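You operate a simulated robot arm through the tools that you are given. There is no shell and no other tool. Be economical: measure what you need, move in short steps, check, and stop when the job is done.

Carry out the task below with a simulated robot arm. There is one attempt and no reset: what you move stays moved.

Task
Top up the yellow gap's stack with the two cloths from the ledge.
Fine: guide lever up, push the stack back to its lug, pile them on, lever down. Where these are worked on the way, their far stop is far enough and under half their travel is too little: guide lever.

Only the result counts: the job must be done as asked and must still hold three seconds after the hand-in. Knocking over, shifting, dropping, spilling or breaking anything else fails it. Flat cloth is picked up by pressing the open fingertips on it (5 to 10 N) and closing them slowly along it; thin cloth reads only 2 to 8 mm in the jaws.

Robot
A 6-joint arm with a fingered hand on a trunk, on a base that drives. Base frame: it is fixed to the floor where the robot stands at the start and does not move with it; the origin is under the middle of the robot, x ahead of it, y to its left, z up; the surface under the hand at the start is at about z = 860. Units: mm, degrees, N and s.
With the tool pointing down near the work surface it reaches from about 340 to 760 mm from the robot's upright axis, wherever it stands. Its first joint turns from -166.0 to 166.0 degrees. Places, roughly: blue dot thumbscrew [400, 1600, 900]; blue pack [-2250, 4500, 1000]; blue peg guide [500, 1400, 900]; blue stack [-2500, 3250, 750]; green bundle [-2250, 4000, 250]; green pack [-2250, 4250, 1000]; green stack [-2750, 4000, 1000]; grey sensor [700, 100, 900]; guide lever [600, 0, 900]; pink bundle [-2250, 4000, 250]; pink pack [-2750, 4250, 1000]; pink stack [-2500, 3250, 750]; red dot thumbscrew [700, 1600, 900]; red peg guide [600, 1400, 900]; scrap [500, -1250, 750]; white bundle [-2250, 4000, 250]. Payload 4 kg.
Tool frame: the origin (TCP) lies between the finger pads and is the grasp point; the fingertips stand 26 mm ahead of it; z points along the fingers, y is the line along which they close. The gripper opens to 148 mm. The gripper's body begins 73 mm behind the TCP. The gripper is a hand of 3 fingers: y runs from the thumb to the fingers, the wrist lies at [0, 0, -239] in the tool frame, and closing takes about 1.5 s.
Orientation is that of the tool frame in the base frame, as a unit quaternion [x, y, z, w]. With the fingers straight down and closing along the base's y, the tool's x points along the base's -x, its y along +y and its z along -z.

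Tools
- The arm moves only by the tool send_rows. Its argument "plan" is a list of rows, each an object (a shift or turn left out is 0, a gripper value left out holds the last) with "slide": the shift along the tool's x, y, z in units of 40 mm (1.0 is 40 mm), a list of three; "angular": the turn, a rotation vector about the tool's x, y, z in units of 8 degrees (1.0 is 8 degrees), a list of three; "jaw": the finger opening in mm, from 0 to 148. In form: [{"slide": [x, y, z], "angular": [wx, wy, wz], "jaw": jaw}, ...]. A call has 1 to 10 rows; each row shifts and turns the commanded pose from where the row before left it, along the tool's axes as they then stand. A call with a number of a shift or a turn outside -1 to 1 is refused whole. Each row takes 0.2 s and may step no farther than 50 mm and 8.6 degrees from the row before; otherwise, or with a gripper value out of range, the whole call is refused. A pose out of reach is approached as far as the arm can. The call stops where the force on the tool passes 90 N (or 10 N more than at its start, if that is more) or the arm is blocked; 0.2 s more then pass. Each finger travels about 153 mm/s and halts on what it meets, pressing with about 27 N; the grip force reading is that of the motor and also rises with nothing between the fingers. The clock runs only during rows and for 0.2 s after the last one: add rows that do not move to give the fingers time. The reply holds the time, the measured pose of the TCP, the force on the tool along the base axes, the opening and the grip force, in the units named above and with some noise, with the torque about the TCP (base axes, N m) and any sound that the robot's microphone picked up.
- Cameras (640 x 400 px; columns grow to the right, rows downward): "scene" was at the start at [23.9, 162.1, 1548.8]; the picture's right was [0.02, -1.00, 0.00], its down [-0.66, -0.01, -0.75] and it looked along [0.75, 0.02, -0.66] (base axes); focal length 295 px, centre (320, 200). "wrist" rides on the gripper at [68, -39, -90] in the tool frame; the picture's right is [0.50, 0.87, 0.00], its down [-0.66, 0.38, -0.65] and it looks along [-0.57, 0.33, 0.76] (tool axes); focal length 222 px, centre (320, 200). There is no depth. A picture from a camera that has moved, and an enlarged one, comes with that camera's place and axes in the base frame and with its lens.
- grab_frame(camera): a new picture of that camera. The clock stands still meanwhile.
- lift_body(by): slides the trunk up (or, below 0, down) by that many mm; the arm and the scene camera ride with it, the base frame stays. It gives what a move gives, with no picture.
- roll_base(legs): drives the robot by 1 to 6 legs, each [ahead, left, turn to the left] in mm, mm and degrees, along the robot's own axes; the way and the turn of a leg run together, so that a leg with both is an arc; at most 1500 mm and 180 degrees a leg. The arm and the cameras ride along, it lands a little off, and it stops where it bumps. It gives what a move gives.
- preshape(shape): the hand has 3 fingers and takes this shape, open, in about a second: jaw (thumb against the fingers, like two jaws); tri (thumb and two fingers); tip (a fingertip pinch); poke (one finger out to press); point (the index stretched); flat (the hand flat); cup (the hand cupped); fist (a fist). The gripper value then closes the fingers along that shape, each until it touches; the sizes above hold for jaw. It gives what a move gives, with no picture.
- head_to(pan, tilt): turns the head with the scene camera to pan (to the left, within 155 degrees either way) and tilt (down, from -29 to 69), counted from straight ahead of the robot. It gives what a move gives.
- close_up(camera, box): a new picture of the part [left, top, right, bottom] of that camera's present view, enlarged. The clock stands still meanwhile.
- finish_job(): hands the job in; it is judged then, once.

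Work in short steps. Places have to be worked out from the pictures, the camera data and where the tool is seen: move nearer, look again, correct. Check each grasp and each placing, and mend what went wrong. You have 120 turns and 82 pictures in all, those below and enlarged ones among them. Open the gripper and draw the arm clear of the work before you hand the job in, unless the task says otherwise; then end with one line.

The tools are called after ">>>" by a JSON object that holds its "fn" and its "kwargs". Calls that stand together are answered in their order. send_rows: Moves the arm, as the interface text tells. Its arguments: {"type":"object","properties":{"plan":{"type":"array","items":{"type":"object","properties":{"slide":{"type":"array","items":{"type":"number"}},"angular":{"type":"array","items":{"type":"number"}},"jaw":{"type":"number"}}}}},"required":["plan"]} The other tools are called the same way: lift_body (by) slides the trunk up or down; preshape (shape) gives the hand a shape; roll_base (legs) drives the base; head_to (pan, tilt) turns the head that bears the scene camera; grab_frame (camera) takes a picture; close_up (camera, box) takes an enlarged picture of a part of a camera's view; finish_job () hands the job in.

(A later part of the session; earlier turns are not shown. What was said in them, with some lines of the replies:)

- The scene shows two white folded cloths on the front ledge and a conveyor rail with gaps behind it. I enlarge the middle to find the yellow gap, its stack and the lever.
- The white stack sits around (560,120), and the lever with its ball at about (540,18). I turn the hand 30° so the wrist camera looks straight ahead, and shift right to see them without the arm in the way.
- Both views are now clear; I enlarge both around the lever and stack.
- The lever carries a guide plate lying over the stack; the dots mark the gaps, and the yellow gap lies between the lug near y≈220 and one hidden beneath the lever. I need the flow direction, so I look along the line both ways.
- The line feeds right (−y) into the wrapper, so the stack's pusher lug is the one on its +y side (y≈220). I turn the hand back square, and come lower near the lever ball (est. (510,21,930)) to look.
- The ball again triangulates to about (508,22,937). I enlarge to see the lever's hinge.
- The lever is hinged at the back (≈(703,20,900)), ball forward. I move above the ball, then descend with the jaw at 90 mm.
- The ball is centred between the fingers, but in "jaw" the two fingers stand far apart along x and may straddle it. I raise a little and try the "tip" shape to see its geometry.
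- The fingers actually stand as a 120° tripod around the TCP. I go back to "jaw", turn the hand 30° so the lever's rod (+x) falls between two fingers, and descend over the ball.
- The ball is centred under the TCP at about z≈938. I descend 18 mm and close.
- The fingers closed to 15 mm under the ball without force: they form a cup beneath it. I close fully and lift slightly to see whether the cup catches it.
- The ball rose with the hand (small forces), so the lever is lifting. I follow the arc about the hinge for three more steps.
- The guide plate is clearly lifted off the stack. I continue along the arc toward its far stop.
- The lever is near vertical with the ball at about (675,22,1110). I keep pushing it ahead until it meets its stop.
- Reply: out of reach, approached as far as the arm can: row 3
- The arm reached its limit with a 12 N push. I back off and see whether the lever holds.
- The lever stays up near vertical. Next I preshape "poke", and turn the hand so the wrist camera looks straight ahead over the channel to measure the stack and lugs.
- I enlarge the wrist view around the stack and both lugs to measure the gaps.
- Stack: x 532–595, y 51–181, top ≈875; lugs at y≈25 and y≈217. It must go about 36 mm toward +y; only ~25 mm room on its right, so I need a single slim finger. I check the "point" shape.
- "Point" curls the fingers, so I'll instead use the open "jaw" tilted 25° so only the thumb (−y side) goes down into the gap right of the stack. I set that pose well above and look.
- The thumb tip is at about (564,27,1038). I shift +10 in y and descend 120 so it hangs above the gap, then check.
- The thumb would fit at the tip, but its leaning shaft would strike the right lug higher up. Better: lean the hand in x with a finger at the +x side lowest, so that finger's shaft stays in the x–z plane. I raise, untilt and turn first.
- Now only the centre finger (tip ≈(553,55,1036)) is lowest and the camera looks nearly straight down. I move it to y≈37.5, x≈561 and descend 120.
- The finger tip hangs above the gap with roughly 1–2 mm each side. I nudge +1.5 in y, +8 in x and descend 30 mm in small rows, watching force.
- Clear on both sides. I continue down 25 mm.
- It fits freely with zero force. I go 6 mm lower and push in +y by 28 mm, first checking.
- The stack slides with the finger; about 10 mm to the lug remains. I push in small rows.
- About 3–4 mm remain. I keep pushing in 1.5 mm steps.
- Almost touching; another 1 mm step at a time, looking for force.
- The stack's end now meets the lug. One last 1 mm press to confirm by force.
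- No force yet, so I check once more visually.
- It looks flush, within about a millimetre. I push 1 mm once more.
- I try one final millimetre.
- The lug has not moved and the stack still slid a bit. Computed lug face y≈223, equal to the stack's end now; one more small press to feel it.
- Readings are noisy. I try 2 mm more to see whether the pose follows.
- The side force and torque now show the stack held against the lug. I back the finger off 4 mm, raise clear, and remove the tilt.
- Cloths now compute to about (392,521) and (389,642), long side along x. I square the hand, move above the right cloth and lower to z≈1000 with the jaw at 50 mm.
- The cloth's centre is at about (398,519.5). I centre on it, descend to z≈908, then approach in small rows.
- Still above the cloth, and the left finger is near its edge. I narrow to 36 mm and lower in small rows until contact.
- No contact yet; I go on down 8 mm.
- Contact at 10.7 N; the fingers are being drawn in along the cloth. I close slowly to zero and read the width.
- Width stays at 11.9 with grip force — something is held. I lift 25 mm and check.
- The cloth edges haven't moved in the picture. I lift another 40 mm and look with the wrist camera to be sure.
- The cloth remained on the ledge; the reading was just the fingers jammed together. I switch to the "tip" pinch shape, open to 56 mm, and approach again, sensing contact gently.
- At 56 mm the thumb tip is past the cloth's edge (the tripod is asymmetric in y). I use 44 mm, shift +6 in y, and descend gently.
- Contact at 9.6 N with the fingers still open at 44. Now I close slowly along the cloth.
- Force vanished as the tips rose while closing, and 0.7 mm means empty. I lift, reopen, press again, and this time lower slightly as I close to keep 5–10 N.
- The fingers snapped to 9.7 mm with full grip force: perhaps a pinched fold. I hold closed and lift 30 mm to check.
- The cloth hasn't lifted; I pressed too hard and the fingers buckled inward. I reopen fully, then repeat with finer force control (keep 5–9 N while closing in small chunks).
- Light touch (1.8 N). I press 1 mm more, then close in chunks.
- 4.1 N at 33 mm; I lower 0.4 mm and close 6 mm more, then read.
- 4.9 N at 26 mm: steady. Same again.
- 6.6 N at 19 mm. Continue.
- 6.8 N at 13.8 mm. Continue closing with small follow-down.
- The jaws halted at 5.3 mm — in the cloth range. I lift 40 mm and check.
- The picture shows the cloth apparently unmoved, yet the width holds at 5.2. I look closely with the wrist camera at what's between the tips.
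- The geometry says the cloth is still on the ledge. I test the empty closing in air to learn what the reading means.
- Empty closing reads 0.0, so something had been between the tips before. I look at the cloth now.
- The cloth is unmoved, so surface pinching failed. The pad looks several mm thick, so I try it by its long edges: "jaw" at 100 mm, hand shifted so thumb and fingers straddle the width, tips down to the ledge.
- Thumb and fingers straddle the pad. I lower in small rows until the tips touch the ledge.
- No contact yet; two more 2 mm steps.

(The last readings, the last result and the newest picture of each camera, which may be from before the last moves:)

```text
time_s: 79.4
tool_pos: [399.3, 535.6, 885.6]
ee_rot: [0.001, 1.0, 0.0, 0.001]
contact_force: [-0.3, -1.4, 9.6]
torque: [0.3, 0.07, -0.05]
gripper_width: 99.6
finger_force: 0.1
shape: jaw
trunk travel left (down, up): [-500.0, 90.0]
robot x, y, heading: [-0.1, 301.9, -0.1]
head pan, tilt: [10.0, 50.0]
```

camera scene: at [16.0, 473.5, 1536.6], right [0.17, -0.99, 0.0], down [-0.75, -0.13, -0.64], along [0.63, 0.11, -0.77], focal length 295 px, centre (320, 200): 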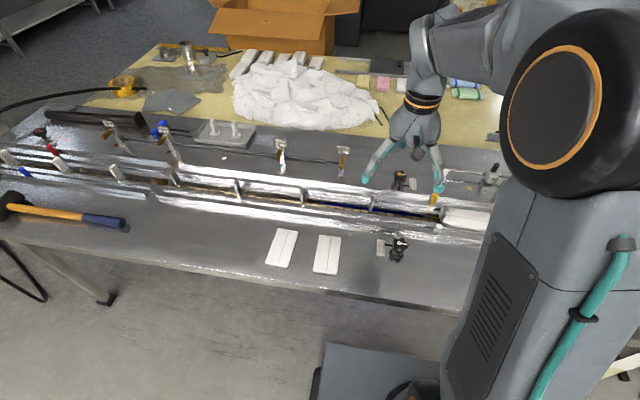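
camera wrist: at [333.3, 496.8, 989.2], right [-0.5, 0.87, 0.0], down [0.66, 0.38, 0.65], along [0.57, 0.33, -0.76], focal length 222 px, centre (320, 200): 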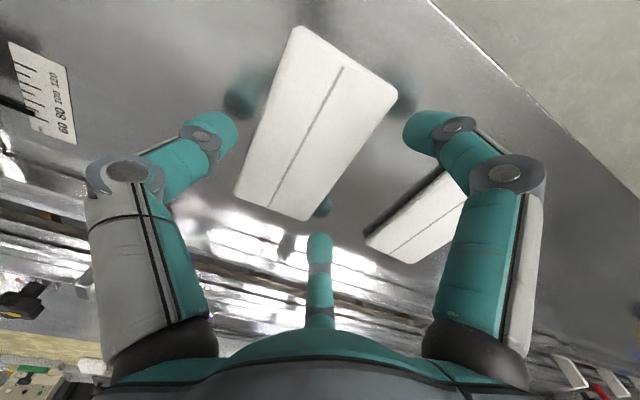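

The ledge is at about z=860 (9.6 N), so the pad is ~10 mm thick. I ease up 1 mm and close slowly on its edges.

>>> {"fn": "send_rows", "kwargs": {"plan": [{"slide": [0, 0, -0.02]}, {"jaw": 94}, {"jaw": 88}, {"jaw": 82}, {"jaw": 77}, {"jaw": 72}, {"jaw": 67}, {"jaw": 62}, {}]}}

>>> {"fn": "send_rows", "kwargs": {"plan": [{"jaw": 58}, {"jaw": 54}, {"jaw": 50}, {"jaw": 46}, {}, {}]}}

>>> {"fn": "grab_frame", "kwargs": {"camera": "wrist"}}

```text
time_s: 81.4
tool_pos: [400.0, 536.6, 887.1]
ee_rot: [0.0, 1.0, 0.001, 0.0]
contact_force: [-0.4, -0.4, 0.3]
torque: [0.01, 0.0, 0.0]
gripper_width: 60.2
finger_force: 26.9
shape: jaw
trunk travel left (down, up): [-500.0, 90.0]
robot x, y, heading: [-1.7, 299.5, -0.3]
head pan, tilt: [10.0, 50.0]
```

```text
time_s: 82.8
tool_pos: [399.6, 535.4, 887.6]
ee_rot: [-0.001, 1.0, 0.001, 0.001]
contact_force: [1.4, 12.6, 21.6]
torque: [0.62, -0.07, 0.01]
gripper_width: 58.4
finger_force: 26.9
shape: jaw
trunk travel left (down, up): [-500.0, 90.0]
robot x, y, heading: [-2.7, 301.0, 0.2]
head pan, tilt: [10.0, 50.0]
```

```text
17 pictures are left
camera wrist: at [332.9, 497.3, 977.4], right [-0.5, 0.87, 0.0], down [0.65, 0.38, 0.66], along [0.57, 0.33, -0.76], focal length 222 px, centre (320, 200)
```

wrist: 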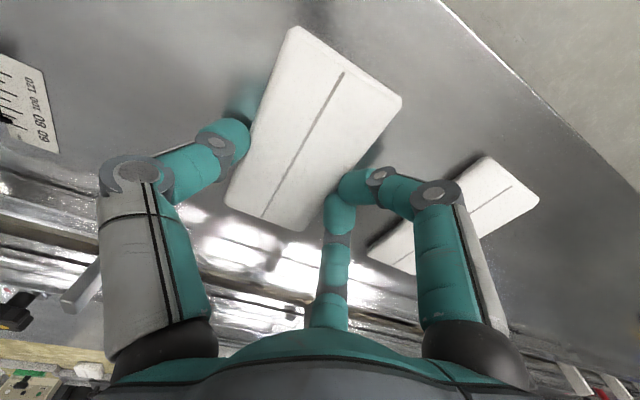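

The pad is gripped by its edges at 58 mm (27 N), thumb on one side, fingers on the other. I lift slowly and check.

>>> {"fn": "send_rows", "kwargs": {"plan": [{"slide": [0, 0, -0.1]}, {"slide": [0, 0, -0.2]}, {"slide": [0, 0, -0.4]}, {"slide": [0, 0, -0.5]}, {}]}}

>>> {"fn": "grab_frame", "kwargs": {"camera": "wrist"}}

```text
time_s: 84.0
tool_pos: [398.8, 535.5, 934.1]
ee_rot: [0.0, 1.0, 0.0, 0.0]
contact_force: [0.2, 0.5, 0.2]
torque: [0.0, 0.02, 0.03]
gripper_width: 57.4
finger_force: 27.1
shape: jaw
trunk travel left (down, up): [-500.0, 90.0]
robot x, y, heading: [0.7, 299.5, 0.0]
head pan, tilt: [10.0, 50.0]
```

```text
16 pictures are left
camera wrist: at [333.0, 496.8, 1024.3], right [-0.5, 0.87, 0.0], down [0.66, 0.38, 0.65], along [0.57, 0.33, -0.76], focal length 222 px, centre (320, 200)
```

wrist: 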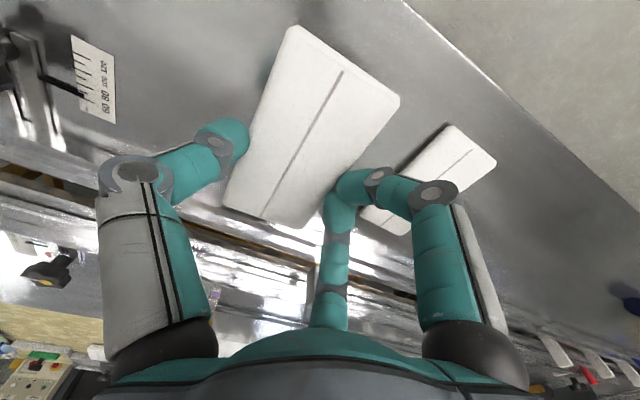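

Success: the pad rides with the hand. Its centre is at (−4,−17) from the TCP; I raise it and carry it toward the stack (target TCP (578,158) after turning 90°).

>>> {"fn": "send_rows", "kwargs": {"plan": [{"slide": [0, 0, -0.5]}, {"slide": [0, 0, -1]}, {"slide": [0, 0, -0.7]}, {"slide": [-0.2, -0.4, 0]}, {"slide": [-0.4, -0.85, 0]}, {"slide": [-0.4, -0.85, 0]}, {"slide": [-0.4, -0.85, 0]}, {"slide": [-0.4, -0.85, 0]}, {"slide": [-0.4, -0.85, 0]}, {"slide": [-0.2, -0.425, 0]}]}}

>>> {"fn": "send_rows", "kwargs": {"plan": [{"slide": [-0.2, -0.425, 0], "angular": [0, 0, 0.25]}, {"angular": [0, 0, 1]}, {"angular": [0, 0, 1]}, {"angular": [0, 0, 1]}, {"angular": [0, 0, 1]}, {"angular": [0, 0, 1]}, {"angular": [0, 0, 1]}, {"angular": [0, 0, 1]}, {"angular": [0, 0, 1]}, {"angular": [0, 0, 1]}]}}

>>> {"fn": "send_rows", "kwargs": {"plan": [{"angular": [0, 0, 1]}, {"angular": [0, 0, 1]}, {}]}}

```text
time_s: 86.2
tool_pos: [495.4, 331.9, 1022.2]
ee_rot: [0.0, 1.0, 0.0, 0.0]
contact_force: [0.2, -0.6, -0.1]
torque: [-0.02, -0.04, -0.02]
gripper_width: 57.3
finger_force: 27.5
shape: jaw
trunk travel left (down, up): [-500.0, 90.0]
robot x, y, heading: [-1.4, 299.5, 0.0]
head pan, tilt: [10.0, 50.0]
```

```text
time_s: 88.4
tool_pos: [503.7, 317.3, 1021.8]
ee_rot: [0.603, 0.798, 0.0, 0.0]
contact_force: [-0.6, -0.5, -0.4]
torque: [0.02, -0.03, -0.01]
gripper_width: 57.3
finger_force: 26.9
shape: jaw
trunk travel left (down, up): [-500.0, 90.0]
robot x, y, heading: [-1.5, 301.0, -0.2]
head pan, tilt: [10.0, 50.0]
```

```text
time_s: 89.2
tool_pos: [503.4, 314.5, 1022.7]
ee_rot: [0.708, 0.706, 0.0, 0.0]
contact_force: [-0.3, -0.4, -0.4]
torque: [0.0, 0.01, -0.01]
gripper_width: 57.4
finger_force: 27.7
shape: jaw
trunk travel left (down, up): [-500.0, 90.0]
robot x, y, heading: [0.4, 300.6, -0.0]
head pan, tilt: [10.0, 50.0]
```

Turned. I move over the stack and lower to z≈960, then look with both cameras.

>>> {"fn": "send_rows", "kwargs": {"plan": [{"slide": [-0.5, 0.24, 0]}, {"slide": [-0.98, 0.47, 0]}, {"slide": [-0.98, 0.47, 0]}, {"slide": [-0.98, 0.47, 0]}, {"slide": [-0.48, 0.23, 0.3]}, {"slide": [0, 0, 0.6]}, {"slide": [0, 0, 0.6]}, {}]}}

>>> {"fn": "grab_frame", "kwargs": {"camera": "wrist"}}

>>> {"fn": "head_to", "kwargs": {"pan": -18, "tilt": 48}}

>>> {"fn": "grab_frame", "kwargs": {"camera": "scene"}}

```text
time_s: 91.0
tool_pos: [578.9, 158.6, 960.7]
ee_rot: [0.707, 0.707, -0.001, 0.0]
contact_force: [-1.4, 0.4, -1.3]
torque: [0.03, -0.04, -0.02]
gripper_width: 57.5
finger_force: 26.9
shape: jaw
trunk travel left (down, up): [-500.0, 90.0]
robot x, y, heading: [-1.2, 300.7, -0.1]
head pan, tilt: [10.0, 50.0]
```

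```text
15 pictures are left
camera wrist: at [541.6, 226.5, 1052.6], right [0.87, 0.5, 0.0], down [0.38, -0.66, 0.65], along [0.33, -0.57, -0.76], focal length 222 px, centre (320, 200)
```

wrist: 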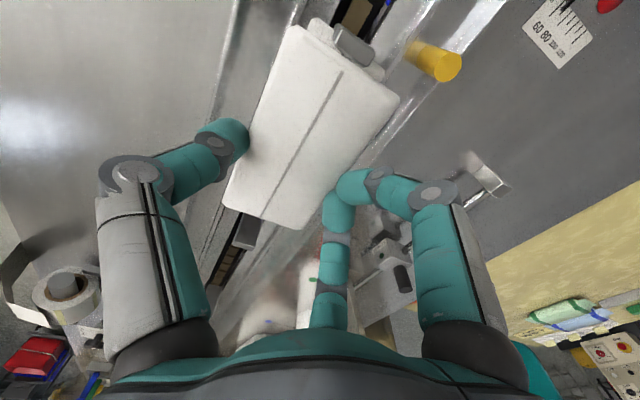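

```text
time_s: 92.0
tool_pos: [578.3, 158.3, 962.0]
ee_rot: [0.708, 0.707, -0.001, 0.0]
contact_force: [0.9, 0.8, -0.6]
torque: [0.02, 0.01, 0.03]
gripper_width: 57.3
finger_force: 27.2
shape: jaw
trunk travel left (down, up): [-500.0, 90.0]
robot x, y, heading: [0.5, 301.3, -0.2]
head pan, tilt: [-18.0, 48.0]
```

```text
14 pictures are left
camera scene: at [15.1, 435.8, 1539.4], right [-0.31, -0.95, 0.0], down [-0.71, 0.23, -0.67], along [0.64, -0.21, -0.74], focal length 295 px, centre (320, 200)
```

scene: 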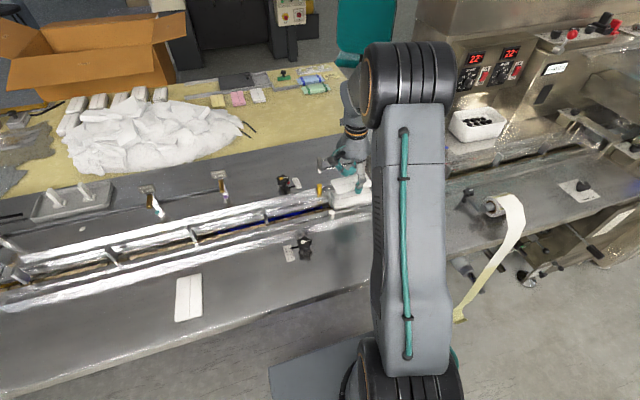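

I enlarge the wrist view to compare the pad with the stack edges underneath.

>>> {"fn": "close_up", "kwargs": {"camera": "wrist", "box": [200, 0, 440, 250]}}

```text
1.60 times, centred on (320, 125) of wrist
camera zoom: at [541.5, 226.6, 1052.9], right [0.87, 0.5, 0.0], down [0.38, -0.66, 0.65], along [0.33, -0.57, -0.76], focal length 355 px, centre (320, 320)
```

zoom: 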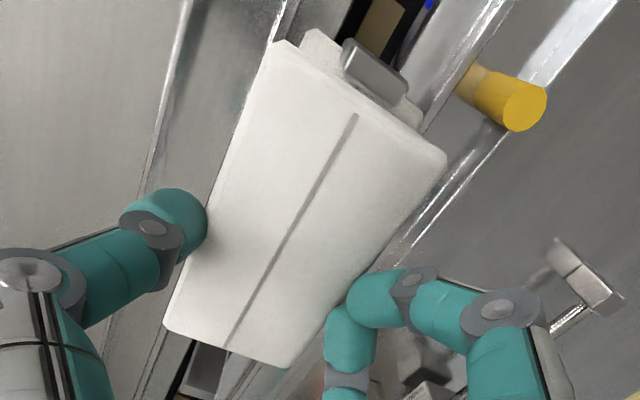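

The pad (x 536–590, y 111–217) lies well over the stack (x≈541–597, end ≈220). I shift 3 mm in x and lower, then step to contact.

>>> {"fn": "send_rows", "kwargs": {"plan": [{"slide": [0, 0.08, 0.5]}, {"slide": [0, 0, 0.4]}, {}]}}

>>> {"fn": "send_rows", "kwargs": {"plan": [{"slide": [0, 0, 0.1]}, {"slide": [0, 0, 0.1]}, {}]}}

```text
time_s: 92.8
tool_pos: [580.8, 158.9, 926.2]
ee_rot: [0.708, 0.706, 0.0, 0.0]
contact_force: [0.1, -0.5, -0.3]
torque: [0.01, 0.02, 0.0]
gripper_width: 57.4
finger_force: 26.7
shape: jaw
trunk travel left (down, up): [-500.0, 90.0]
robot x, y, heading: [1.2, 301.3, -0.1]
head pan, tilt: [-18.0, 48.0]
```

```text
time_s: 93.6
tool_pos: [581.1, 159.6, 918.0]
ee_rot: [0.707, 0.707, 0.001, 0.0]
contact_force: [0.0, 0.0, -0.2]
torque: [0.01, -0.01, 0.02]
gripper_width: 57.4
finger_force: 26.8
shape: jaw
trunk travel left (down, up): [-500.0, 90.0]
robot x, y, heading: [-0.2, 302.8, -0.3]
head pan, tilt: [-18.0, 48.0]
```

No contact at 918. Continue in small steps.

>>> {"fn": "send_rows", "kwargs": {"plan": [{"slide": [0, 0, 0.1]}, {}]}}

>>> {"fn": "send_rows", "kwargs": {"plan": [{"slide": [0, 0, 0.075]}, {}]}}

>>> {"fn": "send_rows", "kwargs": {"plan": [{"slide": [0, 0, 0.075]}, {}]}}

```text
time_s: 94.2
tool_pos: [581.7, 158.0, 913.7]
ee_rot: [0.708, 0.707, 0.0, 0.0]
contact_force: [-0.8, -0.6, -0.3]
torque: [0.0, 0.02, 0.01]
gripper_width: 57.4
finger_force: 26.8
shape: jaw
trunk travel left (down, up): [-500.0, 90.0]
robot x, y, heading: [-0.3, 301.2, -0.2]
head pan, tilt: [-18.0, 48.0]
```

```text
time_s: 94.8
tool_pos: [580.5, 159.0, 912.1]
ee_rot: [0.708, 0.706, 0.001, 0.0]
contact_force: [-0.6, -0.5, -0.8]
torque: [0.0, 0.0, 0.02]
gripper_width: 57.3
finger_force: 27.1
shape: jaw
trunk travel left (down, up): [-500.0, 90.0]
robot x, y, heading: [-1.4, 297.2, -0.1]
head pan, tilt: [-18.0, 48.0]
```

```text
time_s: 95.4
tool_pos: [581.4, 158.7, 909.7]
ee_rot: [0.708, 0.706, -0.001, 0.001]
contact_force: [0.6, 0.2, 1.3]
torque: [0.01, -0.07, 0.02]
gripper_width: 57.4
finger_force: 27.1
shape: jaw
trunk travel left (down, up): [-500.0, 90.0]
robot x, y, heading: [-0.8, 297.2, -0.1]
head pan, tilt: [-18.0, 48.0]
```

Contact begins at 909.7. I lower 1 mm more and open slowly.

>>> {"fn": "send_rows", "kwargs": {"plan": [{"slide": [0, 0, 0.02]}, {"jaw": 60}, {"jaw": 64}, {"jaw": 68}, {"jaw": 74}, {"jaw": 80}, {}]}}

>>> {"fn": "send_rows", "kwargs": {"plan": [{"slide": [0, 0, -0.2]}, {"slide": [0, 0, -0.5]}, {"slide": [0, 0, -1]}, {}]}}

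>>> {"fn": "close_up", "kwargs": {"camera": "wrist", "box": [200, 0, 440, 250]}}

```text
time_s: 97.0
tool_pos: [580.4, 159.0, 907.1]
ee_rot: [0.708, 0.706, 0.0, 0.001]
contact_force: [-0.5, 0.3, 0.2]
torque: [-0.02, -0.01, 0.02]
gripper_width: 81.0
finger_force: 0.0
shape: jaw
trunk travel left (down, up): [-500.0, 90.0]
robot x, y, heading: [-2.1, 297.5, -0.2]
head pan, tilt: [-18.0, 48.0]
```

```text
time_s: 98.0
tool_pos: [582.2, 158.6, 976.4]
ee_rot: [0.707, 0.707, 0.0, -0.001]
contact_force: [0.3, -0.2, 0.2]
torque: [0.0, 0.04, 0.02]
gripper_width: 81.1
finger_force: 0.1
shape: jaw
trunk travel left (down, up): [-500.0, 90.0]
robot x, y, heading: [1.1, 298.4, 0.0]
head pan, tilt: [-18.0, 48.0]
```

```text
1.60 times, centred on (320, 125) of wrist
camera zoom: at [543.4, 226.3, 1066.4], right [0.87, 0.5, 0.0], down [0.38, -0.66, 0.65], along [0.33, -0.57, -0.76], focal length 355 px, centre (320, 320)
```

zoom: 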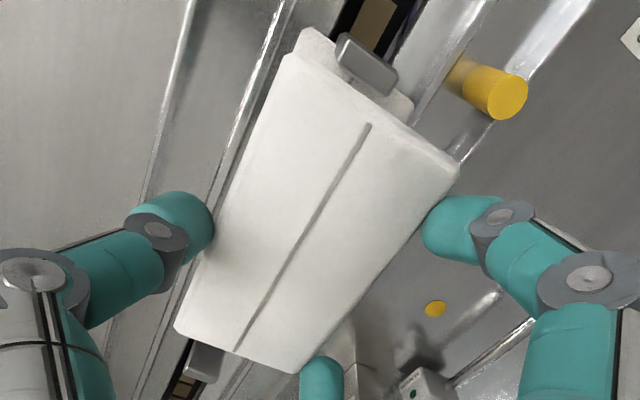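

The pad's apparent size suggests it may have come up with the hand. I check from the scene camera.

>>> {"fn": "close_up", "kwargs": {"camera": "scene", "box": [270, 130, 430, 230]}}

```text
4.00 times, centred on (350, 180) of scene
camera zoom: at [14.8, 435.8, 1539.4], right [-0.31, -0.95, 0.0], down [-0.71, 0.23, -0.67], along [0.64, -0.21, -0.74], focal length 1180 px, centre (200, 280)
```

zoom: 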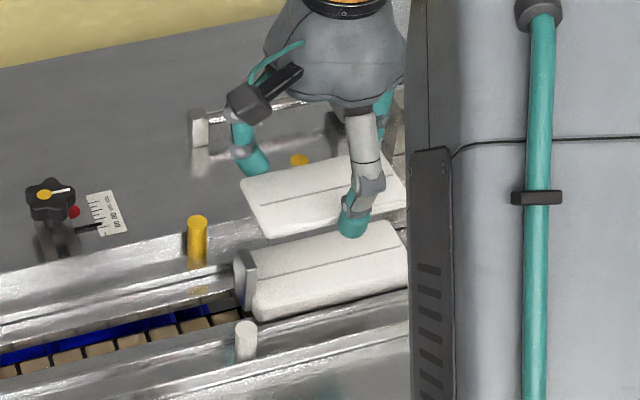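

Indeed it is still lightly caught between thumb and spread fingers. I lower it back onto the stack and will open wider (to 108 mm).

>>> {"fn": "send_rows", "kwargs": {"plan": [{"slide": [0.06, 0, 0.6]}, {"slide": [0, 0, 0.6]}, {"slide": [0, 0, 0.3]}, {"slide": [0, 0, 0.15]}, {}]}}

>>> {"fn": "send_rows", "kwargs": {"plan": [{"slide": [0, 0, 0.05]}, {"jaw": 88}, {"jaw": 95}, {"jaw": 102}, {"jaw": 108}, {}]}}

>>> {"fn": "send_rows", "kwargs": {"plan": [{"slide": [0, 0, -0.15]}, {"slide": [0, 0, -0.3]}, {"slide": [0, 0, -0.5]}, {}]}}

>>> {"fn": "close_up", "kwargs": {"camera": "scene", "box": [270, 130, 430, 230]}}

```text
time_s: 99.2
tool_pos: [581.5, 160.6, 909.4]
ee_rot: [0.708, 0.706, 0.0, 0.0]
contact_force: [0.3, -0.3, 0.7]
torque: [0.0, 0.01, -0.03]
gripper_width: 81.1
finger_force: 0.1
shape: jaw
trunk travel left (down, up): [-500.0, 90.0]
robot x, y, heading: [0.8, 298.2, -0.0]
head pan, tilt: [-18.0, 48.0]
```

```text
time_s: 100.6
tool_pos: [580.8, 161.2, 907.9]
ee_rot: [0.708, 0.707, 0.0, 0.0]
contact_force: [0.2, 0.6, 0.2]
torque: [0.01, 0.04, 0.02]
gripper_width: 107.4
finger_force: 0.1
shape: jaw
trunk travel left (down, up): [-500.0, 90.0]
robot x, y, heading: [-2.4, 300.5, 0.0]
head pan, tilt: [-18.0, 48.0]
```

```text
time_s: 101.6
tool_pos: [581.5, 161.0, 947.2]
ee_rot: [0.707, 0.707, 0.0, 0.0]
contact_force: [0.7, 0.6, 0.6]
torque: [0.0, -0.02, -0.02]
gripper_width: 107.4
finger_force: 0.0
shape: jaw
trunk travel left (down, up): [-500.0, 90.0]
robot x, y, heading: [-0.9, 297.2, 0.1]
head pan, tilt: [-18.0, 48.0]
```

```text
4.00 times, centred on (350, 180) of scene
camera zoom: at [14.9, 435.8, 1539.4], right [-0.31, -0.95, 0.0], down [-0.71, 0.23, -0.67], along [0.64, -0.21, -0.74], focal length 1180 px, centre (200, 280)
```

zoom: 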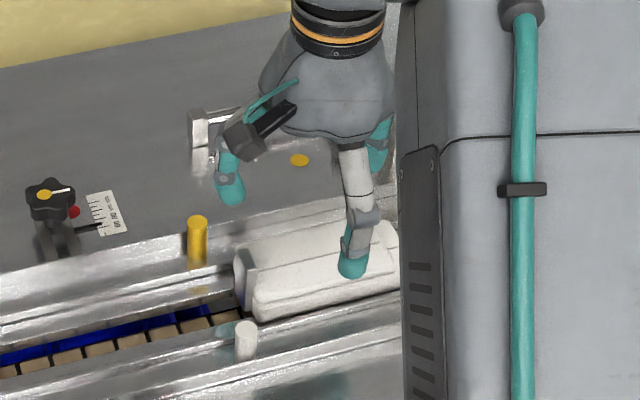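

The first pad now lies on the stack. I raise, go back over the second pad (centre ≈(396,640)), turning the hand back.

>>> {"fn": "send_rows", "kwargs": {"plan": [{"slide": [0, 0, -1]}, {"slide": [0, 0, -1]}, {"slide": [0.95, -0.35, 0]}, {"slide": [0.95, -0.35, 0]}, {"slide": [0.95, -0.35, 0]}, {"slide": [0.95, -0.35, 0]}, {"slide": [0.95, -0.35, 0]}, {"slide": [0.95, -0.35, 0]}, {"slide": [0.95, -0.35, 0]}, {"slide": [0.95, -0.35, 0]}]}}

>>> {"fn": "send_rows", "kwargs": {"plan": [{"slide": [0.95, -0.35, 0]}, {"slide": [0.95, -0.35, 0]}, {"slide": [0.95, -0.35, 0]}, {"slide": [0.95, -0.35, 0]}, {"slide": [0.95, -0.35, 0]}, {"angular": [0, 0, -1]}, {"angular": [0, 0, -1]}, {"angular": [0, 0, -1]}, {"angular": [0, 0, -1]}, {"angular": [0, 0, -1]}]}}

>>> {"fn": "send_rows", "kwargs": {"plan": [{"angular": [0, 0, -1], "jaw": 100}, {"angular": [0, 0, -1]}, {"angular": [0, 0, -1]}, {"angular": [0, 0, -1]}, {"angular": [0, 0, -1]}, {"angular": [0, 0, -1]}, {"angular": [0, 0, -0.25]}, {"slide": [0, 0, 1]}, {"slide": [0, 0, 0.8]}]}}

>>> {"fn": "grab_frame", "kwargs": {"camera": "wrist"}}

```text
time_s: 103.8
tool_pos: [469.4, 466.4, 1025.1]
ee_rot: [0.708, 0.706, 0.0, 0.0]
contact_force: [0.2, 0.2, -0.5]
torque: [0.0, -0.01, 0.01]
gripper_width: 107.7
finger_force: 0.0
shape: jaw
trunk travel left (down, up): [-500.0, 90.0]
robot x, y, heading: [-2.3, 297.9, -0.4]
head pan, tilt: [-18.0, 48.0]
```

```text
time_s: 106.0
tool_pos: [399.3, 655.6, 1026.3]
ee_rot: [0.422, 0.906, 0.0, 0.0]
contact_force: [0.1, -0.4, -0.5]
torque: [-0.02, -0.05, -0.02]
gripper_width: 107.8
finger_force: 0.0
shape: jaw
trunk travel left (down, up): [-500.0, 90.0]
robot x, y, heading: [-1.2, 302.6, -0.1]
head pan, tilt: [-18.0, 48.0]
```

```text
time_s: 108.0
tool_pos: [399.7, 655.5, 955.1]
ee_rot: [-0.001, 1.0, 0.0, 0.001]
contact_force: [-0.5, -0.6, 0.6]
torque: [0.04, 0.01, -0.01]
gripper_width: 100.4
finger_force: 0.0
shape: jaw
trunk travel left (down, up): [-500.0, 90.0]
robot x, y, heading: [2.9, 300.3, -0.2]
head pan, tilt: [-18.0, 48.0]
```

```text
9 pictures are left
camera wrist: at [333.6, 616.9, 1044.5], right [-0.5, 0.87, 0.0], down [0.66, 0.38, 0.65], along [0.57, 0.33, -0.76], focal length 222 px, centre (320, 200)
```

wrist: 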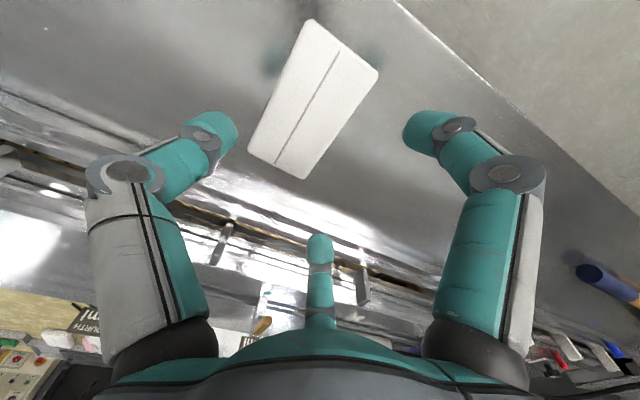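

The second pad's centre is at (395,639) — hand placed just as for the first. I descend to the ledge.

>>> {"fn": "send_rows", "kwargs": {"plan": [{"slide": [0, 0, 0.8]}, {"slide": [0, 0, 0.6]}, {"slide": [0, 0, 0.2]}, {"slide": [0, 0, 0.08]}, {}]}}

>>> {"fn": "send_rows", "kwargs": {"plan": [{"slide": [0, 0, 0.03]}, {}]}}

```text
time_s: 109.2
tool_pos: [399.7, 656.5, 886.2]
ee_rot: [0.001, 1.0, 0.0, 0.0]
contact_force: [0.6, 0.1, 1.7]
torque: [0.03, 0.03, -0.01]
gripper_width: 100.4
finger_force: 0.0
shape: jaw
trunk travel left (down, up): [-500.0, 90.0]
robot x, y, heading: [-4.0, 298.5, 0.1]
head pan, tilt: [-18.0, 48.0]
```

```text
time_s: 109.8
tool_pos: [400.4, 656.0, 886.0]
ee_rot: [0.001, 1.0, 0.001, 0.0]
contact_force: [1.2, 0.3, 11.0]
torque: [0.32, 0.06, 0.0]
gripper_width: 99.9
finger_force: 0.1
shape: jaw
trunk travel left (down, up): [-500.0, 90.0]
robot x, y, heading: [-3.1, 297.0, -0.1]
head pan, tilt: [-18.0, 48.0]
```

Ledge touched (11 N). I ease up 1.5 mm and close slowly as before.

>>> {"fn": "send_rows", "kwargs": {"plan": [{"slide": [0, 0, -0.035]}, {"jaw": 94}, {"jaw": 88}, {"jaw": 82}, {"jaw": 77}, {"jaw": 72}, {"jaw": 67}, {"jaw": 62}, {}]}}

>>> {"fn": "send_rows", "kwargs": {"plan": [{"jaw": 58}, {"jaw": 54}, {"jaw": 50}, {"jaw": 46}, {}, {}]}}

>>> {"fn": "send_rows", "kwargs": {"plan": [{"slide": [0, 0, -0.1]}, {"slide": [0, 0, -0.2]}, {"slide": [0, 0, -0.4]}, {"slide": [0, 0, -0.5]}, {}]}}

>>> {"fn": "grab_frame", "kwargs": {"camera": "wrist"}}

```text
time_s: 111.8
tool_pos: [400.1, 655.8, 887.7]
ee_rot: [0.0, 1.0, 0.001, 0.001]
contact_force: [0.7, 0.8, 3.8]
torque: [0.07, 0.0, -0.01]
gripper_width: 60.2
finger_force: 27.4
shape: jaw
trunk travel left (down, up): [-500.0, 90.0]
robot x, y, heading: [-0.1, 295.6, -0.4]
head pan, tilt: [-18.0, 48.0]
```

```text
time_s: 113.2
tool_pos: [399.8, 655.9, 887.6]
ee_rot: [0.0, 1.0, 0.001, 0.001]
contact_force: [1.3, 11.5, 20.3]
torque: [0.56, -0.03, 0.06]
gripper_width: 58.7
finger_force: 26.9
shape: jaw
trunk travel left (down, up): [-500.0, 90.0]
robot x, y, heading: [1.6, 300.0, -0.1]
head pan, tilt: [-18.0, 48.0]
```

```text
time_s: 114.4
tool_pos: [399.1, 655.9, 933.6]
ee_rot: [0.001, 1.0, -0.001, 0.0]
contact_force: [0.3, -0.8, 0.0]
torque: [-0.01, 0.02, 0.02]
gripper_width: 57.7
finger_force: 27.3
shape: jaw
trunk travel left (down, up): [-500.0, 90.0]
robot x, y, heading: [-4.8, 298.5, -0.1]
head pan, tilt: [-18.0, 48.0]
```

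```text
8 pictures are left
camera wrist: at [334.0, 616.5, 1024.5], right [-0.5, 0.87, 0.0], down [0.66, 0.38, 0.65], along [0.57, 0.33, -0.76], focal length 222 px, centre (320, 200)
```

wrist: 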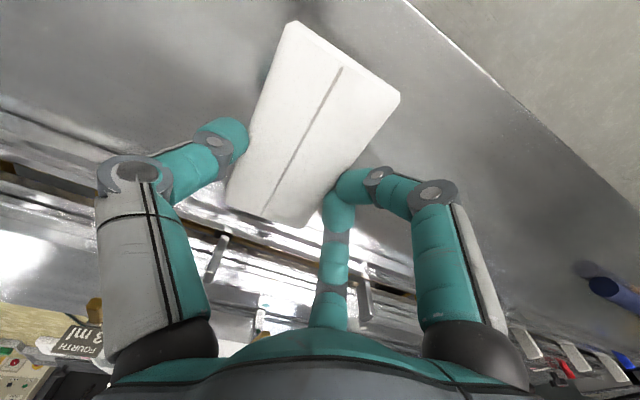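

Second pad held the same way. I raise, carry, turn at mid-way, then finish over the stack.

>>> {"fn": "send_rows", "kwargs": {"plan": [{"slide": [0, 0, -0.7]}, {"slide": [0, 0, -1]}, {"slide": [0, 0, -0.5]}, {"slide": [-0.2, -0.5, 0]}, {"slide": [-0.35, -0.956, 0]}, {"slide": [-0.35, -0.956, 0]}, {"slide": [-0.35, -0.956, 0]}, {"slide": [-0.35, -0.956, 0]}, {"slide": [-0.35, -0.956, 0]}, {"slide": [-0.35, -0.956, 0]}]}}

>>> {"fn": "send_rows", "kwargs": {"plan": [{"slide": [-0.5, -0.956, 0]}, {"slide": [0, -0.456, 0], "angular": [0, 0, 0.25]}, {"angular": [0, 0, 1]}, {"angular": [0, 0, 1]}, {"angular": [0, 0, 1]}, {"angular": [0, 0, 1]}, {"angular": [0, 0, 1]}, {"angular": [0, 0, 1]}, {"angular": [0, 0, 1]}, {"angular": [0, 0, 1]}]}}

>>> {"fn": "send_rows", "kwargs": {"plan": [{"angular": [0, 0, 1]}, {"angular": [0, 0, 1]}, {"angular": [0, 0, 1]}, {}]}}

```text
time_s: 116.6
tool_pos: [491.5, 405.9, 1021.7]
ee_rot: [0.0, 1.0, 0.001, 0.0]
contact_force: [-0.5, -0.1, 0.1]
torque: [0.04, 0.02, 0.0]
gripper_width: 57.6
finger_force: 27.6
shape: jaw
trunk travel left (down, up): [-500.0, 90.0]
robot x, y, heading: [1.9, 301.8, -0.0]
head pan, tilt: [-18.0, 48.0]
```

```text
time_s: 118.8
tool_pos: [510.9, 349.4, 1022.4]
ee_rot: [0.546, 0.838, 0.0, -0.001]
contact_force: [-1.3, 0.2, -0.1]
torque: [-0.01, -0.01, 0.0]
gripper_width: 57.7
finger_force: 26.5
shape: jaw
trunk travel left (down, up): [-500.0, 90.0]
robot x, y, heading: [1.4, 298.5, -0.2]
head pan, tilt: [-18.0, 48.0]
```

```text
time_s: 119.8
tool_pos: [511.4, 349.6, 1023.3]
ee_rot: [0.709, 0.706, -0.001, 0.001]
contact_force: [0.6, 0.6, -0.4]
torque: [-0.04, 0.01, -0.01]
gripper_width: 57.6
finger_force: 26.9
shape: jaw
trunk travel left (down, up): [-500.0, 90.0]
robot x, y, heading: [-4.2, 297.0, -0.2]
head pan, tilt: [-18.0, 48.0]
```

I move the last stretch over the stack and lower to z≈935 to check alignment.

>>> {"fn": "send_rows", "kwargs": {"plan": [{"slide": [-0.953, 0.35, 0]}, {"slide": [-0.953, 0.35, 0]}, {"slide": [-0.953, 0.35, 0]}, {"slide": [-0.953, 0.35, 0]}, {"slide": [-0.953, 0.35, 0]}, {"slide": [0, 0, 0.8]}, {"slide": [0, 0, 0.8]}, {"slide": [0, 0, 0.6]}, {}]}}

>>> {"fn": "close_up", "kwargs": {"camera": "wrist", "box": [200, 0, 440, 250]}}

```text
time_s: 121.8
tool_pos: [580.9, 158.9, 933.9]
ee_rot: [0.708, 0.706, 0.0, -0.001]
contact_force: [0.2, 0.5, -0.3]
torque: [0.0, -0.01, -0.02]
gripper_width: 57.6
finger_force: 27.5
shape: jaw
trunk travel left (down, up): [-500.0, 90.0]
robot x, y, heading: [-1.0, 302.4, 0.1]
head pan, tilt: [-18.0, 48.0]
```

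```text
1.60 times, centred on (320, 125) of wrist
camera zoom: at [544.2, 226.8, 1023.4], right [0.87, 0.5, 0.0], down [0.38, -0.66, 0.65], along [0.33, -0.57, -0.76], focal length 355 px, centre (320, 320)
```

zoom: 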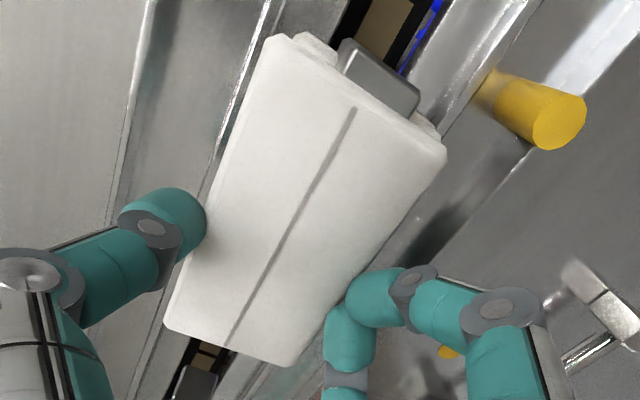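

Well aligned over the stack. I lower in steps toward the expected contact at about 919.

>>> {"fn": "send_rows", "kwargs": {"plan": [{"slide": [0, 0, 0.15]}, {"slide": [0, 0, 0.1]}, {}]}}

>>> {"fn": "send_rows", "kwargs": {"plan": [{"slide": [0, 0, 0.075]}, {}]}}

>>> {"fn": "send_rows", "kwargs": {"plan": [{"slide": [0, 0, 0.06]}, {}]}}

```text
time_s: 122.6
tool_pos: [581.5, 159.4, 924.8]
ee_rot: [0.708, 0.706, 0.001, 0.0]
contact_force: [-0.4, -0.1, -0.1]
torque: [0.01, -0.01, 0.0]
gripper_width: 57.5
finger_force: 27.1
shape: jaw
trunk travel left (down, up): [-500.0, 90.0]
robot x, y, heading: [-3.2, 300.3, -0.3]
head pan, tilt: [-18.0, 48.0]
```

```text
time_s: 123.2
tool_pos: [581.7, 159.8, 921.3]
ee_rot: [0.708, 0.707, 0.001, 0.001]
contact_force: [0.4, 0.3, 0.6]
torque: [0.0, -0.02, 0.01]
gripper_width: 57.7
finger_force: 27.1
shape: jaw
trunk travel left (down, up): [-500.0, 90.0]
robot x, y, heading: [-0.0, 300.3, -0.2]
head pan, tilt: [-18.0, 48.0]
```

```text
time_s: 123.8
tool_pos: [581.7, 159.1, 919.4]
ee_rot: [0.707, 0.707, -0.001, -0.001]
contact_force: [0.3, 0.1, 3.0]
torque: [0.01, -0.03, 0.02]
gripper_width: 57.6
finger_force: 26.9
shape: jaw
trunk travel left (down, up): [-500.0, 90.0]
robot x, y, heading: [-0.2, 299.0, -0.4]
head pan, tilt: [-18.0, 48.0]
```

Contact (3 N at 919.4). I open slowly to 108 mm, then rise and look.

>>> {"fn": "send_rows", "kwargs": {"plan": [{"jaw": 62}, {"jaw": 68}, {"jaw": 75}, {"jaw": 82}, {"jaw": 90}, {"jaw": 98}, {"jaw": 108}, {}]}}

>>> {"fn": "send_rows", "kwargs": {"plan": [{"slide": [0, 0, -0.15]}, {"slide": [0, 0, -0.5]}, {"slide": [0, 0, -1]}, {"slide": [0, 0, -1]}, {}]}}

>>> {"fn": "close_up", "kwargs": {"camera": "scene", "box": [270, 130, 430, 230]}}

```text
time_s: 125.6
tool_pos: [580.9, 158.3, 919.1]
ee_rot: [0.707, 0.707, 0.0, 0.0]
contact_force: [-0.8, -1.0, 0.0]
torque: [0.01, 0.02, 0.01]
gripper_width: 107.6
finger_force: 0.0
shape: jaw
trunk travel left (down, up): [-500.0, 90.0]
robot x, y, heading: [-1.6, 297.5, 0.0]
head pan, tilt: [-18.0, 48.0]
```

```text
time_s: 126.8
tool_pos: [581.4, 158.7, 1027.1]
ee_rot: [0.708, 0.706, 0.0, -0.001]
contact_force: [0.5, -0.4, 0.0]
torque: [0.0, -0.01, -0.02]
gripper_width: 107.7
finger_force: 0.0
shape: jaw
trunk travel left (down, up): [-500.0, 90.0]
robot x, y, heading: [0.3, 299.9, -0.0]
head pan, tilt: [-18.0, 48.0]
```

```text
4.00 times, centred on (350, 180) of scene
camera zoom: at [14.9, 435.8, 1539.4], right [-0.31, -0.95, 0.0], down [-0.71, 0.23, -0.67], along [0.64, -0.21, -0.74], focal length 1180 px, centre (200, 280)
```

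zoom: 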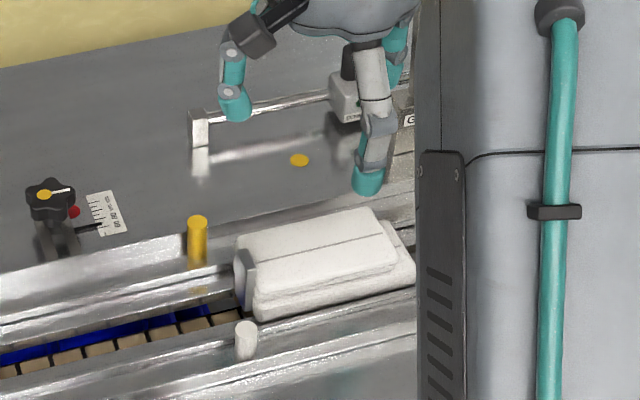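

Both pads lie squarely on the stack against the lug. For the lever I retract up and back, then drive right so the lever (ball ≈(742,22,1103)) is straight ahead.

>>> {"fn": "send_rows", "kwargs": {"plan": [{"slide": [0, -0.8, -0.7]}, {"slide": [0, -0.8, -0.7]}, {"slide": [0, -0.8, -0.7]}, {"slide": [0, 0, -0.7]}]}}

>>> {"fn": "roll_base", "kwargs": {"legs": [[0, -290, 0]]}}

>>> {"fn": "send_rows", "kwargs": {"plan": [{"slide": [0.9, 0, 0]}, {"slide": [0.9, 0, 0]}, {"slide": [0.9, 0, 0]}, {"slide": [0.9, 0, 0]}, {"slide": [0.2, 0, 0], "angular": [-0.75, 0, 0]}, {"angular": [-1, 0, 0]}, {"angular": [-1, 0, 0]}, {"angular": [-1, 0, 0]}]}}

>>> {"fn": "grab_frame", "kwargs": {"camera": "wrist"}}

```text
time_s: 127.8
tool_pos: [486.0, 157.9, 1138.0]
ee_rot: [0.708, 0.706, 0.0, 0.0]
contact_force: [0.0, -0.4, 0.0]
torque: [-0.01, 0.02, 0.01]
gripper_width: 107.6
finger_force: 0.1
shape: jaw
trunk travel left (down, up): [-500.0, 90.0]
robot x, y, heading: [-0.9, 299.1, -0.0]
head pan, tilt: [-18.0, 48.0]
```

```text
time_s: 129.8
tool_pos: [486.7, -131.6, 1136.8]
ee_rot: [0.707, 0.707, 0.0, 0.0]
contact_force: [0.9, 0.2, 0.2]
torque: [0.01, 0.0, 0.04]
gripper_width: 107.9
finger_force: 0.0
shape: jaw
trunk travel left (down, up): [-500.0, 90.0]
robot x, y, heading: [0.4, 8.4, 0.0]
head pan, tilt: [-18.0, 48.0]
```

```text
time_s: 131.6
tool_pos: [487.1, 20.2, 1137.9]
ee_rot: [0.683, 0.683, 0.184, 0.183]
contact_force: [-0.9, 0.0, 0.2]
torque: [0.05, 0.01, -0.03]
gripper_width: 107.9
finger_force: 0.0
shape: jaw
trunk travel left (down, up): [-500.0, 90.0]
robot x, y, heading: [-6.4, 7.5, -0.0]
head pan, tilt: [-18.0, 48.0]
```

```text
5 pictures are left
camera wrist: at [409.3, 87.6, 1196.0], right [0.75, 0.5, 0.43], down [0.0, -0.66, 0.76], along [0.66, -0.57, -0.49], focal length 222 px, centre (320, 200)
```

wrist: 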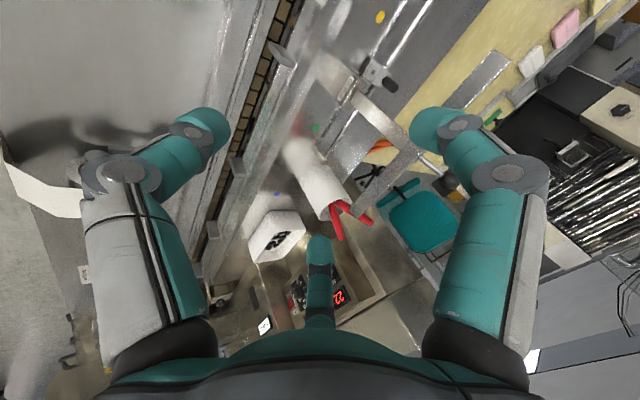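

The lever's ball lies behind the right finger in view. I move to a pre-grasp pose 70 mm short of the ball along the tilted tool axis and look.

>>> {"fn": "send_rows", "kwargs": {"plan": [{"slide": [0.04, 0.848, 0.365]}, {"slide": [0, 0.848, 0.365]}, {"slide": [0, 0.848, 0.365]}, {"slide": [0, 0.848, 0.365]}, {"slide": [0, 0.848, 0.365]}, {"slide": [0, 0.848, 0.365]}, {}]}}

>>> {"fn": "grab_frame", "kwargs": {"camera": "wrist"}}

```text
time_s: 133.2
tool_pos: [706.6, 23.5, 1162.8]
ee_rot: [0.684, 0.683, 0.183, 0.183]
contact_force: [-0.3, 1.0, -0.1]
torque: [-0.01, 0.04, -0.01]
gripper_width: 107.7
finger_force: 0.1
shape: jaw
trunk travel left (down, up): [-500.0, 90.0]
robot x, y, heading: [-1.1, 8.7, 0.2]
head pan, tilt: [-18.0, 48.0]
```

```text
4 pictures are left
camera wrist: at [629.4, 90.0, 1221.4], right [0.75, 0.5, 0.43], down [0.0, -0.66, 0.76], along [0.66, -0.57, -0.49], focal length 222 px, centre (320, 200)
```

wrist: 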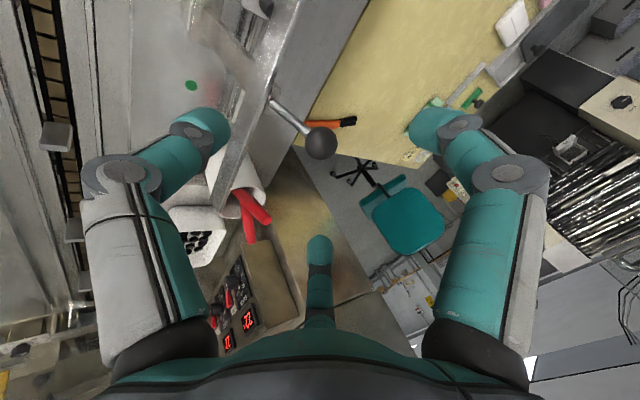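

The ball is exactly on the tool axis at (745,22,1103). I advance 72 mm and close around it.

>>> {"fn": "send_rows", "kwargs": {"plan": [{"slide": [0, 0, 0.6]}, {"slide": [0, 0, 0.6]}, {"slide": [0, 0, 0.6]}, {}]}}

>>> {"fn": "send_rows", "kwargs": {"plan": [{"jaw": 70}, {"jaw": 40}, {"jaw": 20}, {"jaw": 5}, {}, {}]}}

```text
time_s: 134.2
tool_pos: [743.0, 22.3, 1100.6]
ee_rot: [0.683, 0.683, 0.183, 0.183]
contact_force: [-0.7, -0.7, 0.2]
torque: [0.0, 0.04, 0.01]
gripper_width: 108.0
finger_force: 0.1
shape: jaw
trunk travel left (down, up): [-500.0, 90.0]
robot x, y, heading: [0.9, 9.4, 0.0]
head pan, tilt: [-18.0, 48.0]
```

```text
time_s: 135.6
tool_pos: [741.5, 22.9, 1100.8]
ee_rot: [0.683, 0.683, 0.182, 0.183]
contact_force: [-7.3, -0.1, -3.3]
torque: [0.05, 1.27, -0.04]
gripper_width: 52.6
finger_force: 27.5
shape: jaw
trunk travel left (down, up): [-500.0, 90.0]
robot x, y, heading: [-2.4, 8.4, -0.1]
head pan, tilt: [-18.0, 48.0]
```

Gripped at 52.6 mm. I pull along the arc toward −x, three steps first.

>>> {"fn": "send_rows", "kwargs": {"plan": [{"slide": [0, -0.32, -0.244]}, {"slide": [0, -0.32, -0.244]}, {"slide": [0, -0.711, -0.368]}, {"slide": [0, -0.752, -0.247]}]}}

```text
time_s: 136.6
tool_pos: [648.3, 22.3, 1098.8]
ee_rot: [0.683, 0.683, 0.183, 0.183]
contact_force: [-0.9, 0.8, -2.4]
torque: [0.0, 0.09, 0.0]
gripper_width: 27.9
finger_force: 27.5
shape: jaw
trunk travel left (down, up): [-500.0, 90.0]
robot x, y, heading: [-0.1, 11.1, 0.0]
head pan, tilt: [-18.0, 48.0]
```

The grip now reads 28 mm (the ball), low forces. I continue four steps along the arc.

>>> {"fn": "send_rows", "kwargs": {"plan": [{"slide": [0, -0.787, -0.137]}, {"slide": [0, -0.795, 0.003]}, {"slide": [0, -0.785, 0.11]}, {"slide": [0, -0.759, 0.24]}]}}

```text
time_s: 137.6
tool_pos: [545.1, 21.6, 1025.2]
ee_rot: [0.683, 0.683, 0.183, 0.182]
contact_force: [14.4, 0.3, -9.1]
torque: [0.03, -0.43, -0.02]
gripper_width: 26.2
finger_force: 26.6
shape: jaw
trunk travel left (down, up): [-500.0, 90.0]
robot x, y, heading: [4.0, 7.4, 0.3]
head pan, tilt: [-18.0, 48.0]
```

Still holding the ball. I go on slowly along the last part, in half steps.

>>> {"fn": "send_rows", "kwargs": {"plan": [{"slide": [0, -0.355, 0.178]}, {"slide": [0, -0.355, 0.178]}, {"slide": [0, -0.33, 0.23]}, {"slide": [0, -0.33, 0.23]}]}}

>>> {"fn": "close_up", "kwargs": {"camera": "scene", "box": [150, 100, 350, 225]}}

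```text
time_s: 138.6
tool_pos: [518.2, 23.2, 979.7]
ee_rot: [0.683, 0.683, 0.185, 0.178]
contact_force: [21.9, -8.7, -6.2]
torque: [-0.21, -0.49, -0.06]
gripper_width: 26.9
finger_force: 27.3
shape: jaw
out of reach, approached as far as the arm can: row 4
trunk travel left (down, up): [-500.0, 90.0]
robot x, y, heading: [0.6, 10.5, -0.0]
head pan, tilt: [-18.0, 48.0]
```

```text
3.20 times, centred on (250, 162) of scene
camera zoom: at [17.8, 144.5, 1539.4], right [-0.31, -0.95, 0.0], down [-0.71, 0.23, -0.67], along [0.63, -0.21, -0.74], focal length 944 px, centre (544, 320)
```

zoom: 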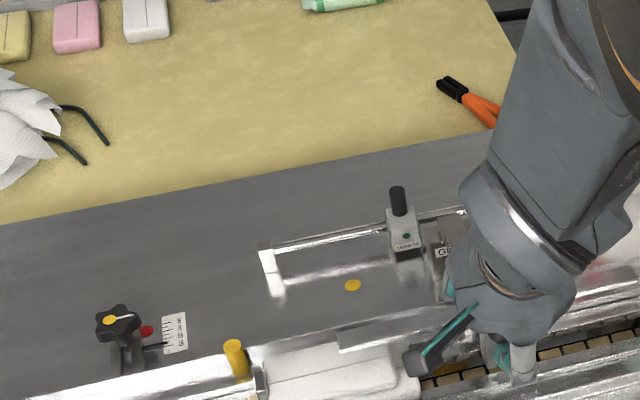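

The plate is close to the pile; the tilted wrist is at its reach limit. I untilt about the ball while holding it.

>>> {"fn": "send_rows", "kwargs": {"plan": [{"angular": [0.9, 0, 0]}, {"angular": [0.9, 0, 0]}, {"angular": [0.9, 0, 0]}, {"angular": [0.9, 0, 0]}, {}]}}

```text
time_s: 139.8
tool_pos: [516.4, 21.5, 970.4]
ee_rot: [0.706, 0.708, 0.007, 0.007]
contact_force: [29.3, 0.2, -6.6]
torque: [-0.02, -0.64, -0.01]
gripper_width: 26.2
finger_force: 27.3
shape: jaw
trunk travel left (down, up): [-500.0, 90.0]
robot x, y, heading: [-5.4, 7.1, -0.1]
head pan, tilt: [-18.0, 48.0]
```

The lever pulls the hand +x by 29 N, so my arc is a bit too wide. I ease +4 mm in x and lower 12 mm.

>>> {"fn": "send_rows", "kwargs": {"plan": [{"slide": [0, 0.1, 0.1]}, {"slide": [0, 0, 0.2]}, {}]}}

```text
time_s: 140.6
tool_pos: [518.0, 22.0, 960.4]
ee_rot: [0.707, 0.707, 0.009, 0.008]
contact_force: [22.3, -0.9, 18.6]
torque: [0.0, -0.53, -0.03]
gripper_width: 28.6
finger_force: 26.8
shape: jaw
trunk travel left (down, up): [-500.0, 90.0]
robot x, y, heading: [-0.4, 6.8, 0.2]
head pan, tilt: [-18.0, 48.0]
```

Upward resistance of 19 N: the plate is down on the pile, lever well past 80 % of its travel. I open the hand, rise clear, and look.

>>> {"fn": "send_rows", "kwargs": {"plan": [{"jaw": 50}, {"jaw": 80}, {"jaw": 100}, {}, {"slide": [0, 0, -0.8]}, {"slide": [0, 0, -1]}, {"slide": [0, -0.8, -1]}, {"slide": [0, -0.8, -0.5]}]}}

>>> {"fn": "close_up", "kwargs": {"camera": "scene", "box": [170, 140, 370, 265]}}

```text
refused: row 7 steps farther than a row can; nothing moved
```

```text
3.20 times, centred on (270, 202) of scene
camera zoom: at [15.8, 145.3, 1539.7], right [-0.31, -0.95, 0.0], down [-0.71, 0.23, -0.67], along [0.64, -0.21, -0.74], focal length 944 px, centre (480, 192)
```

zoom: 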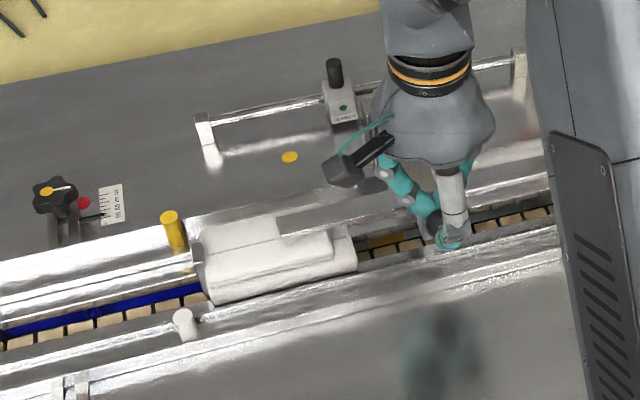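

The plate lies on the pile's back edge and the pile is undisturbed. I open and rise straight up, with legal step sizes.

>>> {"fn": "send_rows", "kwargs": {"plan": [{"jaw": 50}, {"jaw": 80}, {"jaw": 104}, {}, {"slide": [0, 0, -0.8]}, {"slide": [0, 0, -1]}, {"slide": [0, 0, -1]}, {"slide": [0, -0.7, -0.7]}, {"slide": [0, -0.7, -0.7]}]}}

>>> {"fn": "close_up", "kwargs": {"camera": "scene", "box": [190, 150, 350, 250]}}

```text
time_s: 142.6
tool_pos: [456.6, 22.0, 1127.7]
ee_rot: [0.707, 0.707, 0.008, 0.008]
contact_force: [0.4, 0.4, -0.5]
torque: [0.01, -0.01, -0.01]
gripper_width: 103.6
finger_force: 0.1
shape: jaw
trunk travel left (down, up): [-500.0, 90.0]
robot x, y, heading: [-2.1, 13.3, 0.2]
head pan, tilt: [-18.0, 48.0]
```

```text
4.00 times, centred on (270, 200) of scene
camera zoom: at [14.3, 145.3, 1539.3], right [-0.31, -0.95, 0.0], down [-0.71, 0.23, -0.67], along [0.64, -0.21, -0.74], focal length 1180 px, centre (520, 200)
```

zoom: 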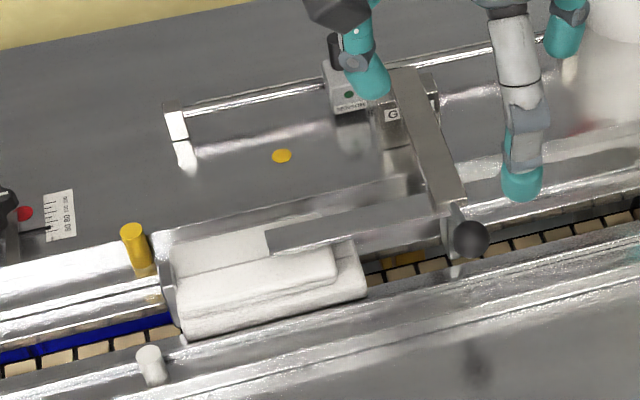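

The lever is down with its plate resting on the topped-up pile, both pads sit squarely on the stack against the lug, and the hand is open and clear. I hand in.

>>> {"fn": "finish_job", "kwargs": {}}

```text
The job is handed in.
```

The yellow gap's stack is pushed back to its lug and topped up with both cloths from the ledge. The guide lever is down with its plate resting on the pile, stopping about 20 mm higher at the ball than where it started because the pile is taller.
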